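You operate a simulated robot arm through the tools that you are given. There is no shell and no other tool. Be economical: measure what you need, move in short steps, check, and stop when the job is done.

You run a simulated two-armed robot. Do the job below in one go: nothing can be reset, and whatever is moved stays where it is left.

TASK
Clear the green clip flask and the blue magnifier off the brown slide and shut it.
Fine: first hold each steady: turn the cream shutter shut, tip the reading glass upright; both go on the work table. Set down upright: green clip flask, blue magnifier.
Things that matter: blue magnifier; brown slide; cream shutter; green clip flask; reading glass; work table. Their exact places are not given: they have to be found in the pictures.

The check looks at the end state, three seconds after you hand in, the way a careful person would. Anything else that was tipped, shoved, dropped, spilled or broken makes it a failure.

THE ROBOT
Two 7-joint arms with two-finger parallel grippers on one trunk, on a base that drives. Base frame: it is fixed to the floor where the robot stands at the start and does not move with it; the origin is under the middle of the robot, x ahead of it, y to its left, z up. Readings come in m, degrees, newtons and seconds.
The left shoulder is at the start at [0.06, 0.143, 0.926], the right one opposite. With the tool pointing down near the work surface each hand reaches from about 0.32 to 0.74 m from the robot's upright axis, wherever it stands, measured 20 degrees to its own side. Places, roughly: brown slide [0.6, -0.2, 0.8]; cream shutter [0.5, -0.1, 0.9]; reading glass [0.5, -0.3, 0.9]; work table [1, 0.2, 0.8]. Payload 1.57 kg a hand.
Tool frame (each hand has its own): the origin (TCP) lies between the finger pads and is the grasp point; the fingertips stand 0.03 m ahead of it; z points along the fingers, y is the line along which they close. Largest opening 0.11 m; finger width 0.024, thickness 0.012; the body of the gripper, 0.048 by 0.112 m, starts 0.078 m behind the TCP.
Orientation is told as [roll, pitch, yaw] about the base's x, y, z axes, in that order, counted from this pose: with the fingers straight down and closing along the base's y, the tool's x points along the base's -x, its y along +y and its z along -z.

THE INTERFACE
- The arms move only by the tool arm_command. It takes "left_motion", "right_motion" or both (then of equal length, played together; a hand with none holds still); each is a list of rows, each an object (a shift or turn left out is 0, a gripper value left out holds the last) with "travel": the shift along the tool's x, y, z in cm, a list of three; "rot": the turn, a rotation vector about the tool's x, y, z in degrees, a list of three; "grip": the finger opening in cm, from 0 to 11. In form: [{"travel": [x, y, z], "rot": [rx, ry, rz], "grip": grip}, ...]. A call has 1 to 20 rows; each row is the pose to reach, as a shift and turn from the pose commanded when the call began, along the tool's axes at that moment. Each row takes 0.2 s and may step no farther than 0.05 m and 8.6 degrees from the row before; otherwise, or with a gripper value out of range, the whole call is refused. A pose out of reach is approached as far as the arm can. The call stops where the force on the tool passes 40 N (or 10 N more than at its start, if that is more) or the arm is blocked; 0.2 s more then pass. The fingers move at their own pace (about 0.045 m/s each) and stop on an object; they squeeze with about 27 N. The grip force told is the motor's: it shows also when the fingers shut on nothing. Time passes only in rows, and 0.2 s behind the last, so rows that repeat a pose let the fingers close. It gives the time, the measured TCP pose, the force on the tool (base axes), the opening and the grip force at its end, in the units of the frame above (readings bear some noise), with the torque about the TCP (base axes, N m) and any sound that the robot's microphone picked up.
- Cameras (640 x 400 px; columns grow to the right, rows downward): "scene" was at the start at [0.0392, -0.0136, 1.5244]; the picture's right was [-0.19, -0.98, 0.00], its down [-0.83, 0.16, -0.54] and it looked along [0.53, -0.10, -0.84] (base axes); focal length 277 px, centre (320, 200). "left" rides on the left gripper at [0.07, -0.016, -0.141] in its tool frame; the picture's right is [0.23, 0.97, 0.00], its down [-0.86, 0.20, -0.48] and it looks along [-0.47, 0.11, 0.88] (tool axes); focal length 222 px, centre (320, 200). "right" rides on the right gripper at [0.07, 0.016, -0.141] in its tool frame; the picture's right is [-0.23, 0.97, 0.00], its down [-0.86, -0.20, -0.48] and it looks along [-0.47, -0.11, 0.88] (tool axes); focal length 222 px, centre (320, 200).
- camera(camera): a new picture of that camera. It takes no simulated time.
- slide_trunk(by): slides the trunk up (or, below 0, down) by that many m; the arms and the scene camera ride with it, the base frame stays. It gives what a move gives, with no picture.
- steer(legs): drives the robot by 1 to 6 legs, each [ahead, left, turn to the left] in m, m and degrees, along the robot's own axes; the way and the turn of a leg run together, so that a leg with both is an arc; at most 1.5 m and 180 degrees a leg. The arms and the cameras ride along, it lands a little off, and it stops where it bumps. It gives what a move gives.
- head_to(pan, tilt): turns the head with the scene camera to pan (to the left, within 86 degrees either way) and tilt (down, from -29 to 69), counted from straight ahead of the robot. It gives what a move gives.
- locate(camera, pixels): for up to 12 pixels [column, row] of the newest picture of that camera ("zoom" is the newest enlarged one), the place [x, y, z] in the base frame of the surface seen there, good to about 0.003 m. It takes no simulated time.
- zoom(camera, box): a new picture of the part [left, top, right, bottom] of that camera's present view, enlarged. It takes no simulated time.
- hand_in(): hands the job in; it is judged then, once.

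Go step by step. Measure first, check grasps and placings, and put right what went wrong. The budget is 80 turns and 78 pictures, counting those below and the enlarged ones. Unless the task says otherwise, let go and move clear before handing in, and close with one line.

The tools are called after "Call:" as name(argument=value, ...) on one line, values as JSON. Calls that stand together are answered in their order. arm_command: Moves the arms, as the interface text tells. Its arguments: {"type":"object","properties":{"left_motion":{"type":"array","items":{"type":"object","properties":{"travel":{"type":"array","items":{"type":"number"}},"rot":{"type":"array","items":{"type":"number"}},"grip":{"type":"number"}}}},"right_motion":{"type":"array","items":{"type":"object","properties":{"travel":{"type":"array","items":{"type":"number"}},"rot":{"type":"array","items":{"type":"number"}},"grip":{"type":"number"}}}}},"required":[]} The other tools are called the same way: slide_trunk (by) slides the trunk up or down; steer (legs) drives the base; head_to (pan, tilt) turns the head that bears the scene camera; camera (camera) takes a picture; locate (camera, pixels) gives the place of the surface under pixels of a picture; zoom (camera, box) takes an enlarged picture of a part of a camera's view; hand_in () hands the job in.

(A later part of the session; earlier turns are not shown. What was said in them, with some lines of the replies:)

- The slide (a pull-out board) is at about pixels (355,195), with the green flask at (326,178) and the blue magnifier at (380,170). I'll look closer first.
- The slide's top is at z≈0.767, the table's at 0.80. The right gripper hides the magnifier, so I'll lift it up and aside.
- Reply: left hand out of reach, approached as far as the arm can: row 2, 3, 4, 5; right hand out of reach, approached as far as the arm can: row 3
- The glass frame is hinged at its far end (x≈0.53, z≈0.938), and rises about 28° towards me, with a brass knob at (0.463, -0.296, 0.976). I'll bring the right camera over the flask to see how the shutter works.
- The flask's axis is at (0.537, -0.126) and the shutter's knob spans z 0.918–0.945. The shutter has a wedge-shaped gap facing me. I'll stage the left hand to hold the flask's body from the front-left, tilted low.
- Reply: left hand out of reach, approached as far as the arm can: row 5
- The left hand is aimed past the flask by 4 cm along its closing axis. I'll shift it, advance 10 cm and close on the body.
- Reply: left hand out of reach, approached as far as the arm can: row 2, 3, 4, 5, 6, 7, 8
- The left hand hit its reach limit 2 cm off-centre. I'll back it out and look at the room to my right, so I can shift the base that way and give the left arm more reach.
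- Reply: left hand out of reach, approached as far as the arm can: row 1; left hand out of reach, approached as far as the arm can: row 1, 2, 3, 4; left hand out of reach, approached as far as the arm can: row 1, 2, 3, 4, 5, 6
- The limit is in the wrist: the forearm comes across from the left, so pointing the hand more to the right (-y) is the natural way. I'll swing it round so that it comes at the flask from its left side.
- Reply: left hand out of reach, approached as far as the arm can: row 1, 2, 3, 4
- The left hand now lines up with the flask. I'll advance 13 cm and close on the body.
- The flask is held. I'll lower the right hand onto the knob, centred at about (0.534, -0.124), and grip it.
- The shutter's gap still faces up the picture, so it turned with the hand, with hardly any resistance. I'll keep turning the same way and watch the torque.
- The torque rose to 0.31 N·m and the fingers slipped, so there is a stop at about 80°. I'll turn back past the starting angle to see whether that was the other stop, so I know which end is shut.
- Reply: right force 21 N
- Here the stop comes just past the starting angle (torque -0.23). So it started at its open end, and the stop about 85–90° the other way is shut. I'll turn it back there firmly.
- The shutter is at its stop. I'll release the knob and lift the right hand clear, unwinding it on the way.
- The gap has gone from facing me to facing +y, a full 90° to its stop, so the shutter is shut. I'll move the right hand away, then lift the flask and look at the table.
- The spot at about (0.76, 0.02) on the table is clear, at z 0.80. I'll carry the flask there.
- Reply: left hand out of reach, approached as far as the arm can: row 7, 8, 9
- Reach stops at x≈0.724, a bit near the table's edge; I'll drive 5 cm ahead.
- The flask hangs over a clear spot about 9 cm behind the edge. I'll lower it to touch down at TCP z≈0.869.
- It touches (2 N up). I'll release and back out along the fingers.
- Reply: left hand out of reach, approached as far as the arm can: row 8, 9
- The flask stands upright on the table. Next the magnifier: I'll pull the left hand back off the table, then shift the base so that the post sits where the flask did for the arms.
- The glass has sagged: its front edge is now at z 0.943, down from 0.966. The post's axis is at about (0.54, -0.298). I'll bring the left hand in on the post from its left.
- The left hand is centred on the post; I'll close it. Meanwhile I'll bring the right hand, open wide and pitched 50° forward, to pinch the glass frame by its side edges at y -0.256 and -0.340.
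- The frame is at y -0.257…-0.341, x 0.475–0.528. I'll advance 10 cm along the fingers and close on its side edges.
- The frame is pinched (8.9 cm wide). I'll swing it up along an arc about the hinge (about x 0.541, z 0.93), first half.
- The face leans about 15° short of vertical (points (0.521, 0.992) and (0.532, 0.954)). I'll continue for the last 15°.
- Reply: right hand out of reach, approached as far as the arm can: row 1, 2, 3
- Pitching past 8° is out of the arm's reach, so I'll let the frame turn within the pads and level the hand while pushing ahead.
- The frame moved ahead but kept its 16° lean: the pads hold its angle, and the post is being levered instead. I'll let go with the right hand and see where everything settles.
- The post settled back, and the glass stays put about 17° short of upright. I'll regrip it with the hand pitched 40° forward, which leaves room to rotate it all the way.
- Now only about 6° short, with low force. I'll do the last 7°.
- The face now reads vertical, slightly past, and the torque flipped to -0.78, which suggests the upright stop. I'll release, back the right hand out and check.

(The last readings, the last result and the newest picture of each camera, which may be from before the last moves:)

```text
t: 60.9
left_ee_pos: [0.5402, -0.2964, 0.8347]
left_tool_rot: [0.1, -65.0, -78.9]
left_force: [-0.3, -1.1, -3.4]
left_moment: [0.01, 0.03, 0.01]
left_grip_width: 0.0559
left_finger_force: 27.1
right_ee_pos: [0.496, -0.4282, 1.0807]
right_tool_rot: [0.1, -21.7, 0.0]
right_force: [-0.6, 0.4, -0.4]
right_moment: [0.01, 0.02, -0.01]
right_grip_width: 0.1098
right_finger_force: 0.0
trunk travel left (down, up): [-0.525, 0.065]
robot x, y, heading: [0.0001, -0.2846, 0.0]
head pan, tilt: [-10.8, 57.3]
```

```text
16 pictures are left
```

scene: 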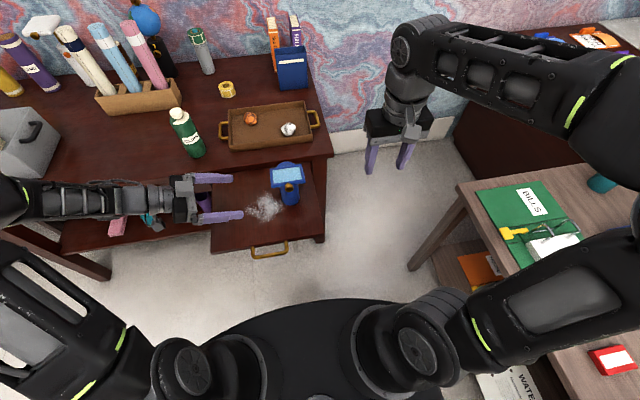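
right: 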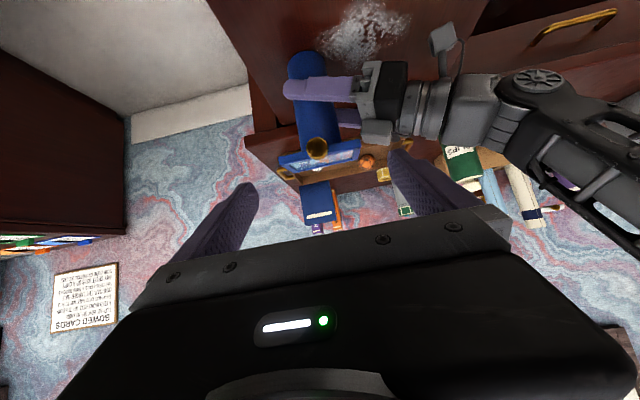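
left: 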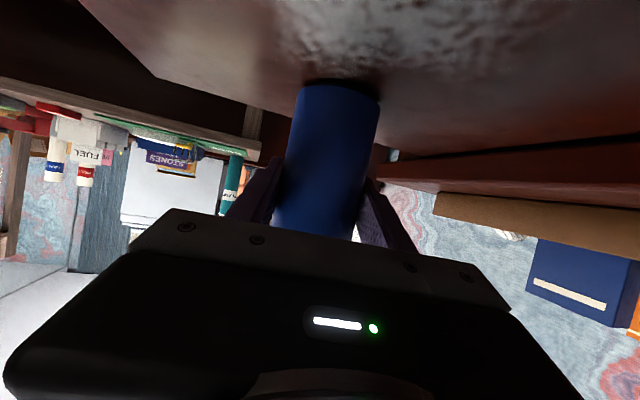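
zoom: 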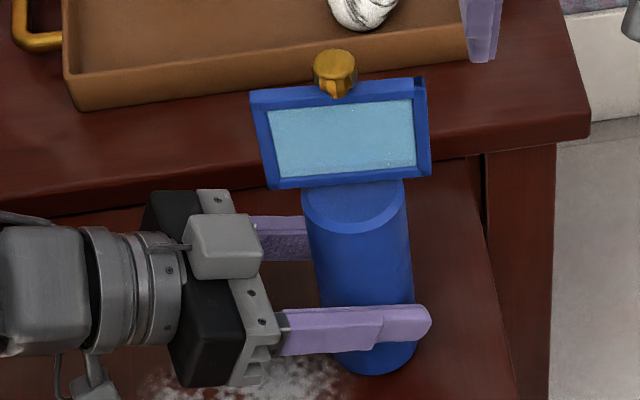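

The glass is upright: the face's x stays 0.535–0.540 from z 0.95 to 1.00. I'll lift the magnifier 10 cm with the left hand and drive left, away from the flask in x, towards the clear part of the table.

Call:
arm_command(left_motion=[{"travel": [-1.5, 0, -0.7]}, {"travel": [-3, 0, -1.4]}, {"travel": [-4.5, 0, -2.1]}, {"travel": [-6, 0, -2.8]}, {"travel": [-7.5, 0, -3.5]}, {"travel": [-9.06, 0, -4.2]}, {"travel": [-9.06, 0, -4.2]}])

Call:
steer(legs=[[0, 0.285, 0]])

Call:
camera(camera="scene")

Call:
locate(camera="scene", pixels=[[300, 110], [310, 140], [285, 140], [270, 115], [240, 130], [130, 120], [110, 140], [150, 150], [345, 130]])

```text
t: 62.5
left_ee_pos: [0.5415, -0.2975, 0.9353]
left_tool_rot: [-0.1, -65.0, -78.7]
left_force: [0.4, 0.5, -3.0]
left_moment: [-0.01, 0.03, 0.04]
left_grip_width: 0.0558
left_finger_force: 26.7
right_ee_pos: [0.4971, -0.4267, 1.0796]
right_tool_rot: [0.0, -21.7, 0.0]
right_force: [-0.3, -0.3, -0.5]
right_moment: [-0.03, 0.0, -0.02]
right_grip_width: 0.1098
right_finger_force: 0.0
trunk travel left (down, up): [-0.525, 0.065]
robot x, y, heading: [0.0022, -0.2862, 0.1]
head pan, tilt: [-10.8, 57.3]
```

```text
t: 64.5
left_ee_pos: [0.5414, -0.0147, 0.9353]
left_tool_rot: [-0.1, -65.1, -79.1]
left_force: [-0.1, 0.1, -3.1]
left_moment: [-0.01, -0.02, 0.0]
left_grip_width: 0.0558
left_finger_force: 26.9
right_ee_pos: [0.4978, -0.1445, 1.0804]
right_tool_rot: [0.0, -21.7, -0.2]
right_force: [-0.2, 0.5, -0.1]
right_moment: [-0.03, 0.01, -0.05]
right_grip_width: 0.11
right_finger_force: 0.1
trunk travel left (down, up): [-0.525, 0.065]
robot x, y, heading: [0.0011, -0.0011, -0.4]
head pan, tilt: [-10.8, 57.3]
```

```text
15 pictures are left
```

scene: 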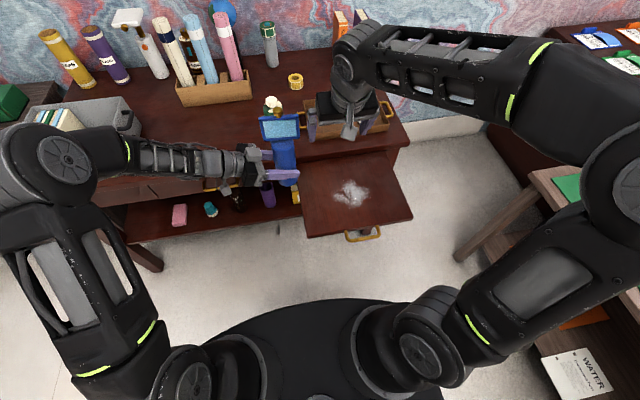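

```text
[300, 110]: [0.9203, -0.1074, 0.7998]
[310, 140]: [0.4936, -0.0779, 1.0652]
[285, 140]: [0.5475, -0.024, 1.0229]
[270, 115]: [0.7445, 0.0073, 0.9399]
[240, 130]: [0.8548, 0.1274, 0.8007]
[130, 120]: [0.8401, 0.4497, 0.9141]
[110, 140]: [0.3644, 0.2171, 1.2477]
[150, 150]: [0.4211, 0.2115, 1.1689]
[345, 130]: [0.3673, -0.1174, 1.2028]
```

The route is clear: first left to y≈0.11, then ahead over the table, passing the flask on its left side.

Call:
arm_command(left_motion=[{"travel": [1.3, 0.6, -2.78]}, {"travel": [2.6, 1.2, -5.56]}, {"travel": [3.9, 1.8, -8.34]}, {"travel": [5.19, 2.39, -11.11]}, {"travel": [4.94, 5.4, -10.58]}, {"travel": [4.69, 8.45, -10.05]}, {"travel": [4.44, 11.5, -9.5]}, {"travel": [4.19, 14.5, -9.0]}, {"travel": [3.94, 17.5, -8.45]}, {"travel": [3.69, 20.56, -7.91]}, {"travel": [3.69, 20.56, -7.91]}])

Call:
camera(camera="scene")

```text
t: 66.9
left_ee_pos: [0.729, 0.1101, 0.9356]
left_tool_rot: [-0.2, -65.0, -78.9]
left_force: [1.0, -0.8, -3.8]
left_moment: [-0.01, 0.0, 0.0]
left_grip_width: 0.0555
left_finger_force: 27.5
right_ee_pos: [0.4978, -0.1466, 1.0816]
right_tool_rot: [0.0, -21.7, -0.3]
right_force: [0.1, -0.1, 0.1]
right_moment: [0.0, -0.04, -0.01]
right_grip_width: 0.1099
right_finger_force: 0.2
trunk travel left (down, up): [-0.525, 0.065]
robot x, y, heading: [-0.0002, 0.0025, -0.3]
head pan, tilt: [-10.8, 57.3]
```

```text
14 pictures are left
```

scene: 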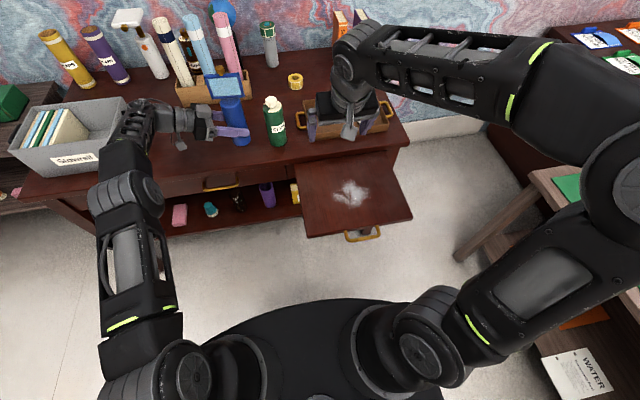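

Call:
locate(camera="scene", pixels=[[125, 125], [140, 130], [120, 150], [155, 120], [118, 105], [100, 115], [125, 170], [240, 160], [237, 138]])

Call:
zoom(camera="scene", box=[80, 80, 280, 200])

```text
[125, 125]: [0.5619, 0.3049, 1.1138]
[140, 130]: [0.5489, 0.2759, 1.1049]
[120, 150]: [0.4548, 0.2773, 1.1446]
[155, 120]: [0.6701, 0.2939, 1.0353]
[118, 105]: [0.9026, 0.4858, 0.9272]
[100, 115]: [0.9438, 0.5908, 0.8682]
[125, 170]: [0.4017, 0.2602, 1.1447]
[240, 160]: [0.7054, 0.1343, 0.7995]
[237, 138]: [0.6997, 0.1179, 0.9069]
```

```text
3.20 times, centred on (180, 140) of scene
```

zoom: 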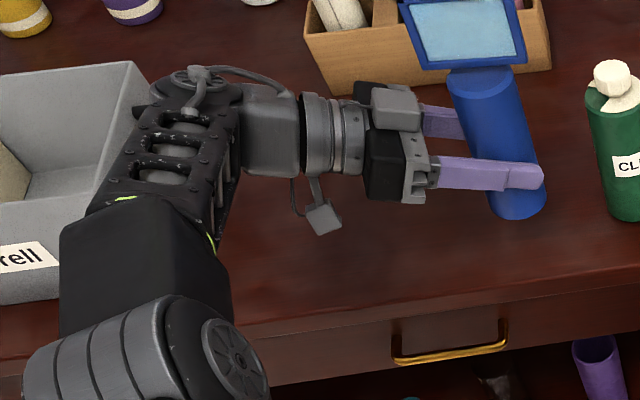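

The arm is clear of the grey box. I'll drive 3 cm ahead, then lower the magnifier to just about touch-down.

Call:
steer(legs=[[0.03, 0, 0]])

Call:
arm_command(left_motion=[{"travel": [1.4, 0, 0.65]}, {"travel": [2.8, 0, 1.3]}, {"travel": [4.2, 0, 1.95]}, {"travel": [5.2, 0, 2.41]}, {"travel": [5.8, 0, 2.69]}, {"travel": [5.98, 0, 2.77]}, {"travel": [5.98, 0, 2.77]}])

```text
t: 67.8
left_ee_pos: [0.7591, 0.1106, 0.9337]
left_tool_rot: [-0.3, -65.1, -78.8]
left_force: [0.9, -0.8, -3.1]
left_moment: [-0.04, 0.0, -0.01]
left_grip_width: 0.0559
left_finger_force: 26.8
right_ee_pos: [0.5296, -0.1449, 1.0801]
right_tool_rot: [0.0, -21.6, -0.1]
right_force: [1.2, -0.6, -0.8]
right_moment: [0.04, 0.02, 0.0]
right_grip_width: 0.1101
right_finger_force: 0.1
trunk travel left (down, up): [-0.525, 0.065]
robot x, y, heading: [0.0306, -0.0014, -0.2]
head pan, tilt: [-10.8, 57.3]
```

```text
t: 69.3
left_ee_pos: [0.7574, 0.1111, 0.8698]
left_tool_rot: [-0.1, -65.0, -79.0]
left_force: [0.2, 0.3, -2.9]
left_moment: [-0.01, -0.02, 0.02]
left_grip_width: 0.0554
left_finger_force: 27.2
right_ee_pos: [0.5269, -0.1454, 1.0803]
right_tool_rot: [0.1, -21.7, -0.3]
right_force: [-0.6, 0.3, 0.6]
right_moment: [0.01, -0.02, 0.03]
right_grip_width: 0.1102
right_finger_force: 0.1
trunk travel left (down, up): [-0.525, 0.065]
robot x, y, heading: [0.0306, 0.0004, -0.2]
head pan, tilt: [-10.8, 57.3]
```

Not yet touching (force is still the -3 N weight). I'll creep down.

Call:
arm_command(left_motion=[{"travel": [0.1, 0, 0.04]}, {"travel": [0.18, 0, 0.08]}, {"travel": [0.27, 0, 0.126]}, {"travel": [0.27, 0, 0.126]}])

Call:
zoom(camera="left", box=[220, 40, 460, 190])

```text
t: 70.3
left_ee_pos: [0.7572, 0.1111, 0.8667]
left_tool_rot: [0.0, -64.9, -79.1]
left_force: [-1.0, 0.0, -2.8]
left_moment: [-0.03, -0.01, 0.02]
left_grip_width: 0.0557
left_finger_force: 26.7
right_ee_pos: [0.5284, -0.1453, 1.0804]
right_tool_rot: [0.0, -21.7, -0.3]
right_force: [0.2, 0.3, -0.2]
right_moment: [0.0, 0.01, 0.03]
right_grip_width: 0.1102
right_finger_force: 0.1
trunk travel left (down, up): [-0.525, 0.065]
robot x, y, heading: [0.0285, -0.0, -0.5]
head pan, tilt: [-10.8, 57.3]
```

```text
2.67 times, centred on (340, 115) of left
```

zoom: 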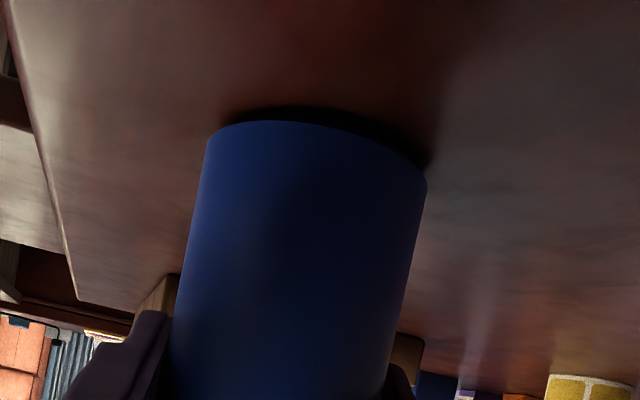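

Call:
arm_command(left_motion=[{"travel": [0.09, 0, 0.042]}, {"travel": [0.18, 0, 0.084]}, {"travel": [0.27, 0, 0.126]}, {"travel": [0.27, 0, 0.126]}])

```text
t: 71.3
left_ee_pos: [0.7568, 0.11, 0.8654]
left_tool_rot: [0.4, -65.0, -79.3]
left_force: [0.2, 2.4, 13.2]
left_moment: [-0.31, 0.13, 0.01]
left_grip_width: 0.0558
left_finger_force: 27.3
right_ee_pos: [0.5271, -0.1447, 1.0818]
right_tool_rot: [0.0, -21.9, -0.2]
right_force: [-0.5, 0.5, 0.6]
right_moment: [-0.03, -0.01, 0.03]
right_grip_width: 0.1101
right_finger_force: 0.2
trunk travel left (down, up): [-0.525, 0.065]
robot x, y, heading: [0.0326, -0.0006, -0.3]
head pan, tilt: [-10.8, 57.3]
```

It is down (13 N up). I'll ease off 1.5 mm, release and back out.

Call:
arm_command(left_motion=[{"travel": [-0.13, 0, -0.06]}, {"travel": [-0.13, 0, -0.06]}, {"travel": [-0.13, 0, -0.06], "grip": 9}, {"travel": [-0.13, 0, -0.06], "grip": 9}, {"travel": [-0.13, 0, -0.06], "grip": 9}, {"travel": [-0.13, 0, -0.06], "grip": 9}, {"travel": [-0.13, 0, -2]}, {"travel": [-0.13, 0, -5]}, {"travel": [-0.13, 0, -8]}, {"travel": [-0.13, 0, -10]}])

Call:
zoom(camera="scene", box=[190, 50, 310, 170])

Call:
locate(camera="zoom", pixels=[[190, 150], [190, 180], [190, 210], [130, 150], [130, 210], [250, 150], [250, 200], [230, 260], [250, 330], [262, 370]])

```text
t: 73.5
left_ee_pos: [0.7328, 0.1964, 0.9081]
left_tool_rot: [0.3, -64.9, -79.2]
left_force: [0.0, 1.1, -0.3]
left_moment: [-0.01, -0.01, 0.01]
left_grip_width: 0.0898
left_finger_force: 0.0
left hand out of reach, approached as far as the arm can: row 10
right_ee_pos: [0.5275, -0.1447, 1.0811]
right_tool_rot: [-0.1, -21.8, -0.3]
right_force: [0.8, 0.0, -0.3]
right_moment: [0.04, 0.0, -0.01]
right_grip_width: 0.1099
right_finger_force: 0.1
trunk travel left (down, up): [-0.525, 0.065]
robot x, y, heading: [0.0243, 0.0006, -0.3]
head pan, tilt: [-10.8, 57.3]
```

```text
3.33 times, centred on (250, 110) of scene
```

zoom: 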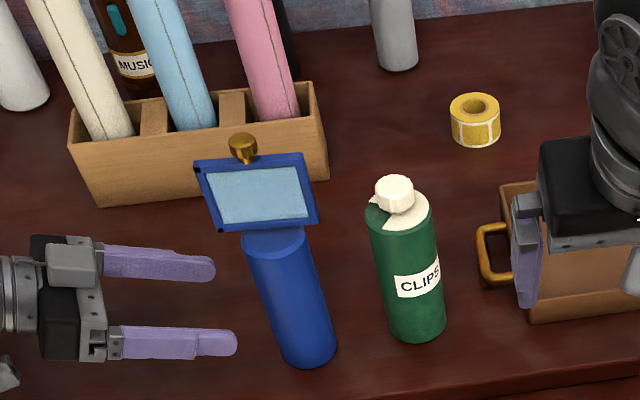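

```text
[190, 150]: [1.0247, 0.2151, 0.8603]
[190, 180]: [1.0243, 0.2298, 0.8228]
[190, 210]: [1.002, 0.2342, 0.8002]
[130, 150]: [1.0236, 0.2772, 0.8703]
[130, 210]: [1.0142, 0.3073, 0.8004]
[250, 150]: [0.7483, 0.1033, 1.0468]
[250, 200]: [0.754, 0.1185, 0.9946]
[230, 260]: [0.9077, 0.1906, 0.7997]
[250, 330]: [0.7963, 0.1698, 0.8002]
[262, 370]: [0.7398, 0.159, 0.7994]
```

The magnifier stands. I'll check its glass and post angles with more points.

Call:
locate(camera="zoom", pixels=[[230, 175], [235, 215], [260, 175], [260, 195], [262, 220], [290, 175], [298, 215], [270, 240], [280, 290], [305, 350], [250, 245], [302, 245]])

```text
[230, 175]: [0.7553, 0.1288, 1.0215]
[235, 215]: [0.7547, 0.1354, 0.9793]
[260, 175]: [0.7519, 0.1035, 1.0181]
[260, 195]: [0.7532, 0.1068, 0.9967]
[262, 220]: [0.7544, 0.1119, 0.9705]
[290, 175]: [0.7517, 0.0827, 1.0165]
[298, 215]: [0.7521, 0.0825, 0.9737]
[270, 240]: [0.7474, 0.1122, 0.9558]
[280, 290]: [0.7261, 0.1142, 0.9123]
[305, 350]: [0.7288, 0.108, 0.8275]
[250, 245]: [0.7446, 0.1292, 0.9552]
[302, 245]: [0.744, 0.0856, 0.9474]
```

Both stand upright and the glass is vertical (x 0.752–0.755 over z 0.97–1.02). Now the slide: I'll back up 8 cm so that the right hand has room in front of the handle, then measure the handle.

Call:
steer(legs=[[-0.08, 0, 0]])

Call:
arm_command(left_motion=[{"travel": [0, -3, -1]}, {"travel": [0, -6, -1]}, {"travel": [0, -9, -1]}, {"travel": [0, -12, -1]}, {"travel": [0, -15, -1]}], right_motion=[{"travel": [1.5, 0, -1], "rot": [0, 5.5, 0], "grip": 0}, {"travel": [3, 0, -2], "rot": [0, 11, 0]}, {"travel": [5, 0, -3], "rot": [0, 16.5, 0]}, {"travel": [7, 0, -4], "rot": [0, 21.7, 0]}, {"travel": [9, 0, -5], "rot": [0, 21.7, 0]}])

Call:
camera(camera="scene")

Call:
zoom(camera="scene", box=[280, 140, 440, 260])

```text
t: 74.6
left_ee_pos: [0.6512, 0.1969, 0.9085]
left_tool_rot: [0.4, -64.9, -79.2]
left_force: [0.0, -0.1, 1.3]
left_moment: [0.02, 0.03, 0.02]
left_grip_width: 0.0899
left_finger_force: 0.0
right_ee_pos: [0.4469, -0.1443, 1.0815]
right_tool_rot: [0.0, -21.8, -0.1]
right_force: [0.0, -1.0, 0.5]
right_moment: [-0.01, -0.03, 0.0]
right_grip_width: 0.1101
right_finger_force: 0.0
trunk travel left (down, up): [-0.525, 0.065]
robot x, y, heading: [-0.0505, -0.0012, -0.2]
head pan, tilt: [-10.8, 57.3]
```

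```text
t: 75.8
left_ee_pos: [0.5026, 0.1773, 0.9105]
left_tool_rot: [0.5, -64.9, -79.1]
left_force: [-0.6, 0.0, 0.5]
left_moment: [0.0, 0.0, 0.05]
left_grip_width: 0.0898
left_finger_force: 0.0
right_ee_pos: [0.3452, -0.1447, 1.0942]
right_tool_rot: [0.0, 0.1, -0.2]
right_force: [-0.3, 0.6, -0.8]
right_moment: [-0.02, 0.0, -0.01]
right_grip_width: 0.0041
right_finger_force: 0.1
trunk travel left (down, up): [-0.525, 0.065]
robot x, y, heading: [-0.0476, 0.0032, -0.2]
head pan, tilt: [-10.8, 57.3]
```

```text
10 pictures are left
```

scene: 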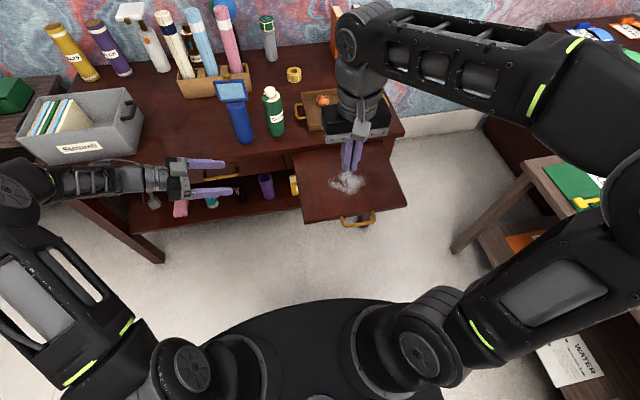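

```text
3.33 times, centred on (360, 200) of scene
```

zoom: 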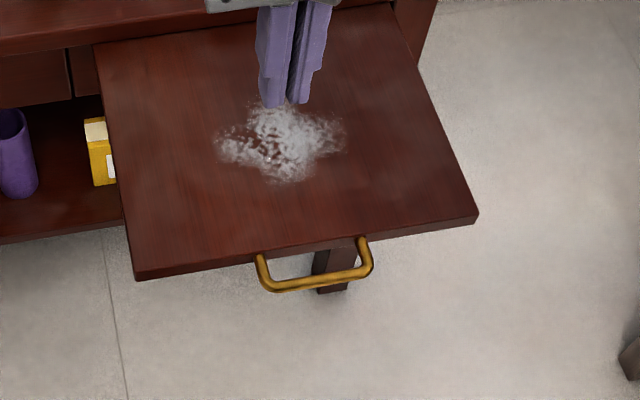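

Call:
locate(camera="zoom", pixels=[[320, 283], [275, 285], [362, 272], [262, 265], [365, 250], [140, 275], [470, 220], [300, 252], [310, 246], [100, 55]])

```text
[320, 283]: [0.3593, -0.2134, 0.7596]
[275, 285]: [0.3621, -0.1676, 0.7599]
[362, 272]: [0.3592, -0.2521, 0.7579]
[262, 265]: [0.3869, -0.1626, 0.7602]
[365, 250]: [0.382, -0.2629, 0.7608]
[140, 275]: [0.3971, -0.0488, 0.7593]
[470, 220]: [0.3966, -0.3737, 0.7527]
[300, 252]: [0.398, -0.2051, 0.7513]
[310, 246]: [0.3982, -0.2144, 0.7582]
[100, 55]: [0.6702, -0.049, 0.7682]
```

The handle's bar is at x≈0.358, z 0.757, y -0.165…-0.255. I'll bring the closed right fingers down in front of it, at x≈0.325.

Call:
arm_command(right_motion=[{"travel": [1, -3, 0]}, {"travel": [2, -6.6, 2]}, {"travel": [2, -6.6, 6]}, {"travel": [2, -6.6, 10]}, {"travel": [2, -6.6, 14]}, {"travel": [2, -6.6, 18]}, {"travel": [2, -6.6, 22]}, {"travel": [2, -6.6, 26]}, {"travel": [2, -6.6, 30]}, {"travel": [2, -6.6, 32.9]}, {"travel": [2, -6.6, 32.9]}])

Call:
zoom(camera="scene", box=[280, 140, 440, 260])

```text
t: 78.2
left_ee_pos: [0.5039, 0.1763, 0.9104]
left_tool_rot: [0.3, -64.9, -79.1]
left_force: [-0.1, 0.0, 0.0]
left_moment: [-0.03, -0.02, 0.01]
left_grip_width: 0.09
left_finger_force: 0.1
right_ee_pos: [0.327, -0.2115, 0.7658]
right_tool_rot: [0.0, -0.1, -0.2]
right_force: [0.1, 0.0, 0.2]
right_moment: [-0.02, 0.0, 0.02]
right_grip_width: 0.0002
right_finger_force: 21.2
trunk travel left (down, up): [-0.525, 0.065]
robot x, y, heading: [-0.0519, 0.0011, -0.3]
head pan, tilt: [-10.8, 57.3]
```

```text
3.33 times, centred on (360, 200) of scene
```

zoom: 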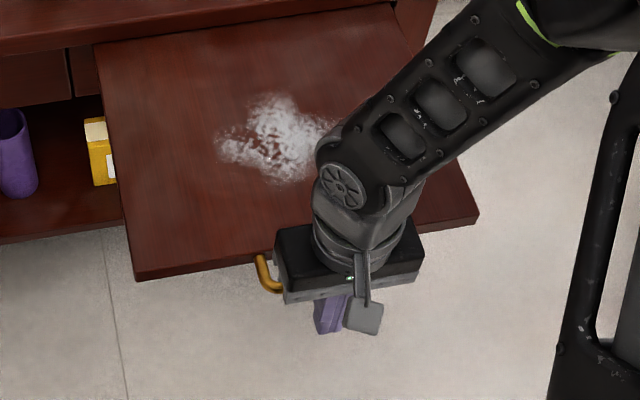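

The fingers are just in front of the handle. I'll push ahead steadily.

Call:
arm_command(right_motion=[{"travel": [-1.5, 0, 0]}, {"travel": [-3, 0, 0]}, {"travel": [-4.5, 0, 0]}, {"travel": [-6, 0, 0]}, {"travel": [-7.5, 0, 0]}, {"travel": [-9, 0, 0]}, {"travel": [-10.5, 0, 0]}, {"travel": [-12, 0, 0]}, {"travel": [-13.5, 0, 0]}, {"travel": [-15, 0, 0]}, {"travel": [-16.5, 0, 0]}, {"travel": [-18, 0, 0]}])

```text
t: 80.8
left_ee_pos: [0.5045, 0.1762, 0.9108]
left_tool_rot: [0.2, -64.9, -79.1]
left_force: [0.3, 0.6, -0.2]
left_moment: [0.02, -0.01, -0.02]
left_grip_width: 0.0899
left_finger_force: 0.1
right_ee_pos: [0.5059, -0.2111, 0.765]
right_tool_rot: [0.1, 0.0, -0.2]
right_force: [-0.2, -0.4, 0.3]
right_moment: [0.0, 0.01, -0.01]
right_grip_width: 0.0001
right_finger_force: 21.1
trunk travel left (down, up): [-0.525, 0.065]
robot x, y, heading: [-0.0498, -0.0026, -0.3]
head pan, tilt: [-10.8, 57.3]
```

Call:
camera(camera="scene")

```text
7 pictures are left
```

scene: 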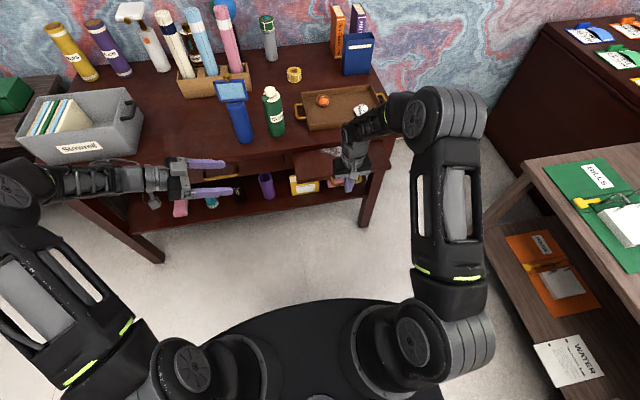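

The slide is moving in freely. I'll continue until it stops.

Call:
arm_command(right_motion=[{"travel": [-1.5, 0, 0]}, {"travel": [-3, 0, 0]}, {"travel": [-4.5, 0, 0]}, {"travel": [-6, 0, 0]}, {"travel": [-7.5, 0, 0]}, {"travel": [-9, 0, 0]}, {"travel": [-10, 0, 0]}, {"travel": [-11, 0, 0]}, {"travel": [-12, 0, 0]}, {"travel": [-13, 0, 0]}, {"travel": [-14, 0, 0]}])

Call:
zoom(camera="scene", box=[220, 80, 420, 240])

Call:
locate(camera="zoom", pixels=[[260, 230], [250, 250], [270, 255], [300, 245], [330, 245], [350, 230], [300, 225], [280, 235]])

```text
t: 83.2
left_ee_pos: [0.5047, 0.1779, 0.91]
left_tool_rot: [0.2, -64.9, -79.0]
left_force: [-0.5, -0.6, 0.3]
left_moment: [0.02, 0.04, 0.0]
left_grip_width: 0.0901
left_finger_force: 0.1
right_ee_pos: [0.6456, -0.2112, 0.764]
right_tool_rot: [0.0, 0.0, -0.2]
right_force: [0.3, 0.4, -0.4]
right_moment: [-0.02, -0.05, -0.01]
right_grip_width: 0.0
right_finger_force: 21.3
trunk travel left (down, up): [-0.525, 0.065]
robot x, y, heading: [-0.0469, 0.0005, -0.3]
head pan, tilt: [-10.8, 57.3]
```

```text
2.50 times, centred on (320, 160) of scene
```

zoom: 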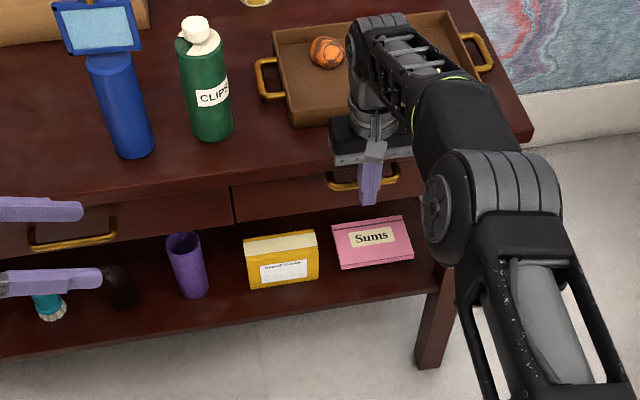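

```text
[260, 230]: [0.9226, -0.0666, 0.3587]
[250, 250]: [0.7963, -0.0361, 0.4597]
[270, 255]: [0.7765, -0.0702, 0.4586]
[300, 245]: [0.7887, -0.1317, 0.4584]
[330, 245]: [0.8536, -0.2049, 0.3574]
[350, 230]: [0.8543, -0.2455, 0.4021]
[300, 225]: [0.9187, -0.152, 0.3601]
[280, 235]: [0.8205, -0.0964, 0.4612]
```

The front is nearly home. I'll compare its face with the neighbouring drawer's and push a little more for the stop.

Call:
locate(camera="zoom", pixels=[[290, 195], [260, 200], [320, 190], [150, 220], [200, 208], [335, 183], [70, 245], [290, 180]])

Call:
arm_command(right_motion=[{"travel": [-0.5, 0, 0]}, {"travel": [-1, 0, 0]}, {"travel": [-1.5, 0, 0]}, {"travel": [-2, 0, 0]}])

```text
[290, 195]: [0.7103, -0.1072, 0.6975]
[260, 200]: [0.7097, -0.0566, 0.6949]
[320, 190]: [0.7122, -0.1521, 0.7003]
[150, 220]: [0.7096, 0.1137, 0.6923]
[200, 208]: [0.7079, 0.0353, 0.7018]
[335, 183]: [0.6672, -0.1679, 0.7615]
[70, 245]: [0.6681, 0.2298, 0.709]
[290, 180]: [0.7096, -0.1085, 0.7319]
```

```text
t: 84.2
left_ee_pos: [0.5041, 0.1779, 0.9108]
left_tool_rot: [0.3, -64.9, -79.0]
left_force: [0.8, 0.2, 0.1]
left_moment: [0.01, -0.01, 0.0]
left_grip_width: 0.09
left_finger_force: 0.0
right_ee_pos: [0.654, -0.2111, 0.7646]
right_tool_rot: [0.0, -0.1, -0.3]
right_force: [1.0, 0.1, 0.7]
right_moment: [0.01, 0.02, 0.02]
right_grip_width: 0.0
right_finger_force: 21.3
right hand out of reach, approached as far as the arm can: row 3, 4
trunk travel left (down, up): [-0.525, 0.065]
robot x, y, heading: [-0.045, -0.0002, -0.2]
head pan, tilt: [-10.8, 57.3]
```

The arm is at its reach; the slide's face is about flush with the drawers (x≈0.71). I'll back the fingers off, drive 5 cm nearer, and press gently to feel the stop.

Call:
arm_command(right_motion=[{"travel": [2, 0, 0]}, {"travel": [4, 0, 0]}, {"travel": [6, 0, 0]}])

Call:
steer(legs=[[0.05, 0, 0]])

Call:
arm_command(right_motion=[{"travel": [-0.5, 0, 0]}, {"travel": [-1, 0, 0]}, {"travel": [-1.5, 0, 0]}, {"travel": [-2, 0, 0]}, {"travel": [-2.4, 0, 0]}, {"travel": [-2.8, 0, 0]}])

```text
t: 85.0
left_ee_pos: [0.5048, 0.1775, 0.9099]
left_tool_rot: [0.3, -64.9, -79.0]
left_force: [0.3, -0.5, -0.2]
left_moment: [0.02, 0.02, 0.01]
left_grip_width: 0.09
left_finger_force: 0.1
right_ee_pos: [0.5942, -0.2113, 0.7652]
right_tool_rot: [0.0, 0.0, -0.3]
right_force: [-0.4, 0.1, -0.1]
right_moment: [-0.03, 0.01, -0.04]
right_grip_width: 0.0
right_finger_force: 21.4
trunk travel left (down, up): [-0.525, 0.065]
robot x, y, heading: [-0.0532, 0.0003, -0.2]
head pan, tilt: [-10.8, 57.3]
```

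```text
t: 85.9
left_ee_pos: [0.5555, 0.1757, 0.9098]
left_tool_rot: [0.1, -64.9, -78.7]
left_force: [0.1, 0.1, 0.7]
left_moment: [-0.02, 0.0, -0.03]
left_grip_width: 0.0904
left_finger_force: 0.1
right_ee_pos: [0.6446, -0.2124, 0.7631]
right_tool_rot: [0.0, 0.1, -0.2]
right_force: [0.2, 0.8, -0.2]
right_moment: [-0.02, 0.04, 0.01]
right_grip_width: 0.0
right_finger_force: 21.4
trunk travel left (down, up): [-0.525, 0.065]
robot x, y, heading: [-0.0002, 0.0018, -0.2]
head pan, tilt: [-10.8, 57.3]
```

```text
t: 87.1
left_ee_pos: [0.5523, 0.1765, 0.9101]
left_tool_rot: [0.3, -65.0, -79.2]
left_force: [0.2, 0.6, 0.3]
left_moment: [0.0, -0.02, 0.0]
left_grip_width: 0.0901
left_finger_force: 0.0
right_ee_pos: [0.6559, -0.212, 0.7614]
right_tool_rot: [0.0, 1.4, -0.3]
right_force: [-12.6, -0.8, 6.3]
right_moment: [0.02, -0.03, 0.05]
right_grip_width: 0.0003
right_finger_force: 21.3
trunk travel left (down, up): [-0.525, 0.065]
robot x, y, heading: [-0.0002, -0.0017, -0.2]
head pan, tilt: [-10.8, 57.3]
stopped in row 5 (right hand): the force on the tool passed its limit at 44 N (the readings are from after the stop); the commanded pose is now the measured one
```

The slide hit its stop (44 N) — it is shut. I'll back off, raise the hand clear and take a look.

Call:
arm_command(right_motion=[{"travel": [2, 0, 0]}, {"travel": [5, 0, 0]}, {"travel": [8, 0, 0]}, {"travel": [11, 0, -2]}, {"travel": [14, -1, -5]}, {"travel": [17, -2, -9]}, {"travel": [19, -3, -13]}, {"travel": [20, -4, -17]}, {"travel": [20, -5, -20]}])

Call:
camera(camera="scene")

Call:
zoom(camera="scene", box=[220, 70, 400, 210])

```text
refused: row 6 steps farther than a row can; nothing moved
```

```text
5 pictures are left
```

scene: 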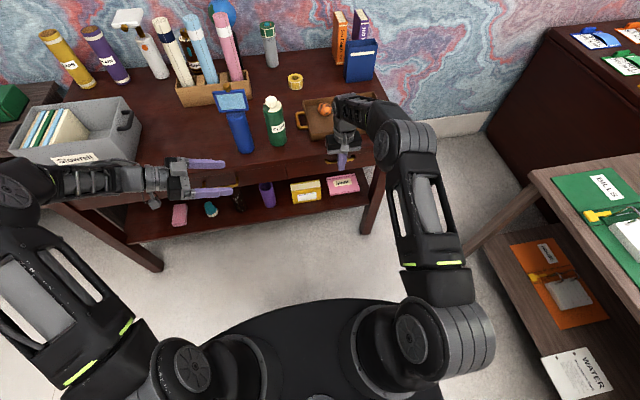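

```text
2.86 times, centred on (310, 140) of scene
```

zoom: 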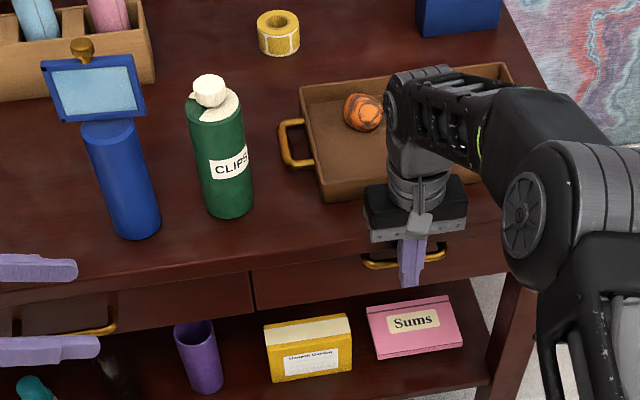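

One step was too long; I'll repeat the retreat in shorter steps.

Call:
arm_command(right_motion=[{"travel": [2, 0, 0]}, {"travel": [5, 0, 0]}, {"travel": [8, 0, 0]}, {"travel": [11, 0, -2]}, {"travel": [13, -1, -5]}, {"travel": [14, -1, -9]}, {"travel": [15, -2, -13]}, {"travel": [15, -2, -17]}, {"travel": [15, -2, -20]}])

Call:
zoom(camera="scene", box=[200, 70, 400, 210])

Call:
locate(camera="zoom", pixels=[[420, 250], [430, 262], [350, 275], [450, 255], [200, 300], [150, 80], [150, 110], [165, 85], [130, 80], [135, 110]])

```text
t: 89.1
left_ee_pos: [0.5528, 0.1765, 0.9104]
left_tool_rot: [0.4, -64.8, -79.1]
left_force: [-0.3, -0.5, -0.9]
left_moment: [-0.03, 0.0, 0.01]
left_grip_width: 0.09
left_finger_force: 0.0
right_ee_pos: [0.512, -0.2304, 0.9653]
right_tool_rot: [0.0, 1.0, -0.1]
right_force: [1.2, -0.2, -0.5]
right_moment: [0.05, 0.0, 0.01]
right_grip_width: 0.0
right_finger_force: 21.2
trunk travel left (down, up): [-0.525, 0.065]
robot x, y, heading: [0.0027, 0.0008, -0.3]
head pan, tilt: [-10.8, 57.3]
```

```text
2.86 times, centred on (300, 140) of scene
```

zoom: 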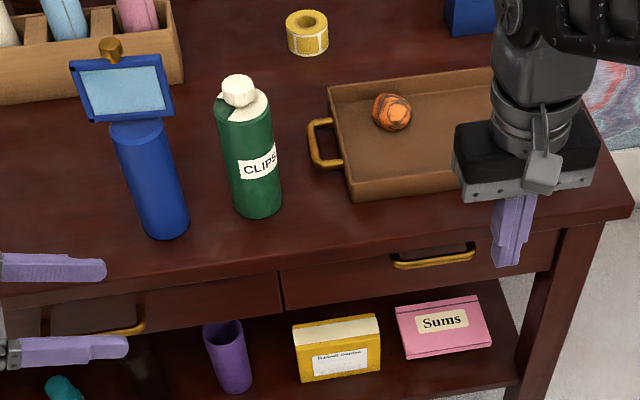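

```text
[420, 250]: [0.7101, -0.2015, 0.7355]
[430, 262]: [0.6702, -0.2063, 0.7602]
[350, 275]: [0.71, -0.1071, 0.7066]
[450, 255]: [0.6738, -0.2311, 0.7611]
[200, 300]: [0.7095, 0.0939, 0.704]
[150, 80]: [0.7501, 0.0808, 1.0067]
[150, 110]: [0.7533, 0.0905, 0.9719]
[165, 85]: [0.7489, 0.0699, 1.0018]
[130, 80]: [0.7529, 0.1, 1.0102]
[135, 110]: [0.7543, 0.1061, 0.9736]
```

The handle bar is at x≈0.671, which puts the slide's front at about 0.708, flush with the drawers. The flask and magnifier stand upright on the table, the glass is within a few degrees of vertical, and both hands are clear. I'm handing in.

Call:
hand_in()

```text
The job is handed in.
```

The slide is shut against its stop. The flask (shutter turned 90° to its shut stop) and the magnifier (glass within a few degrees of vertical) stand upright on the work table.
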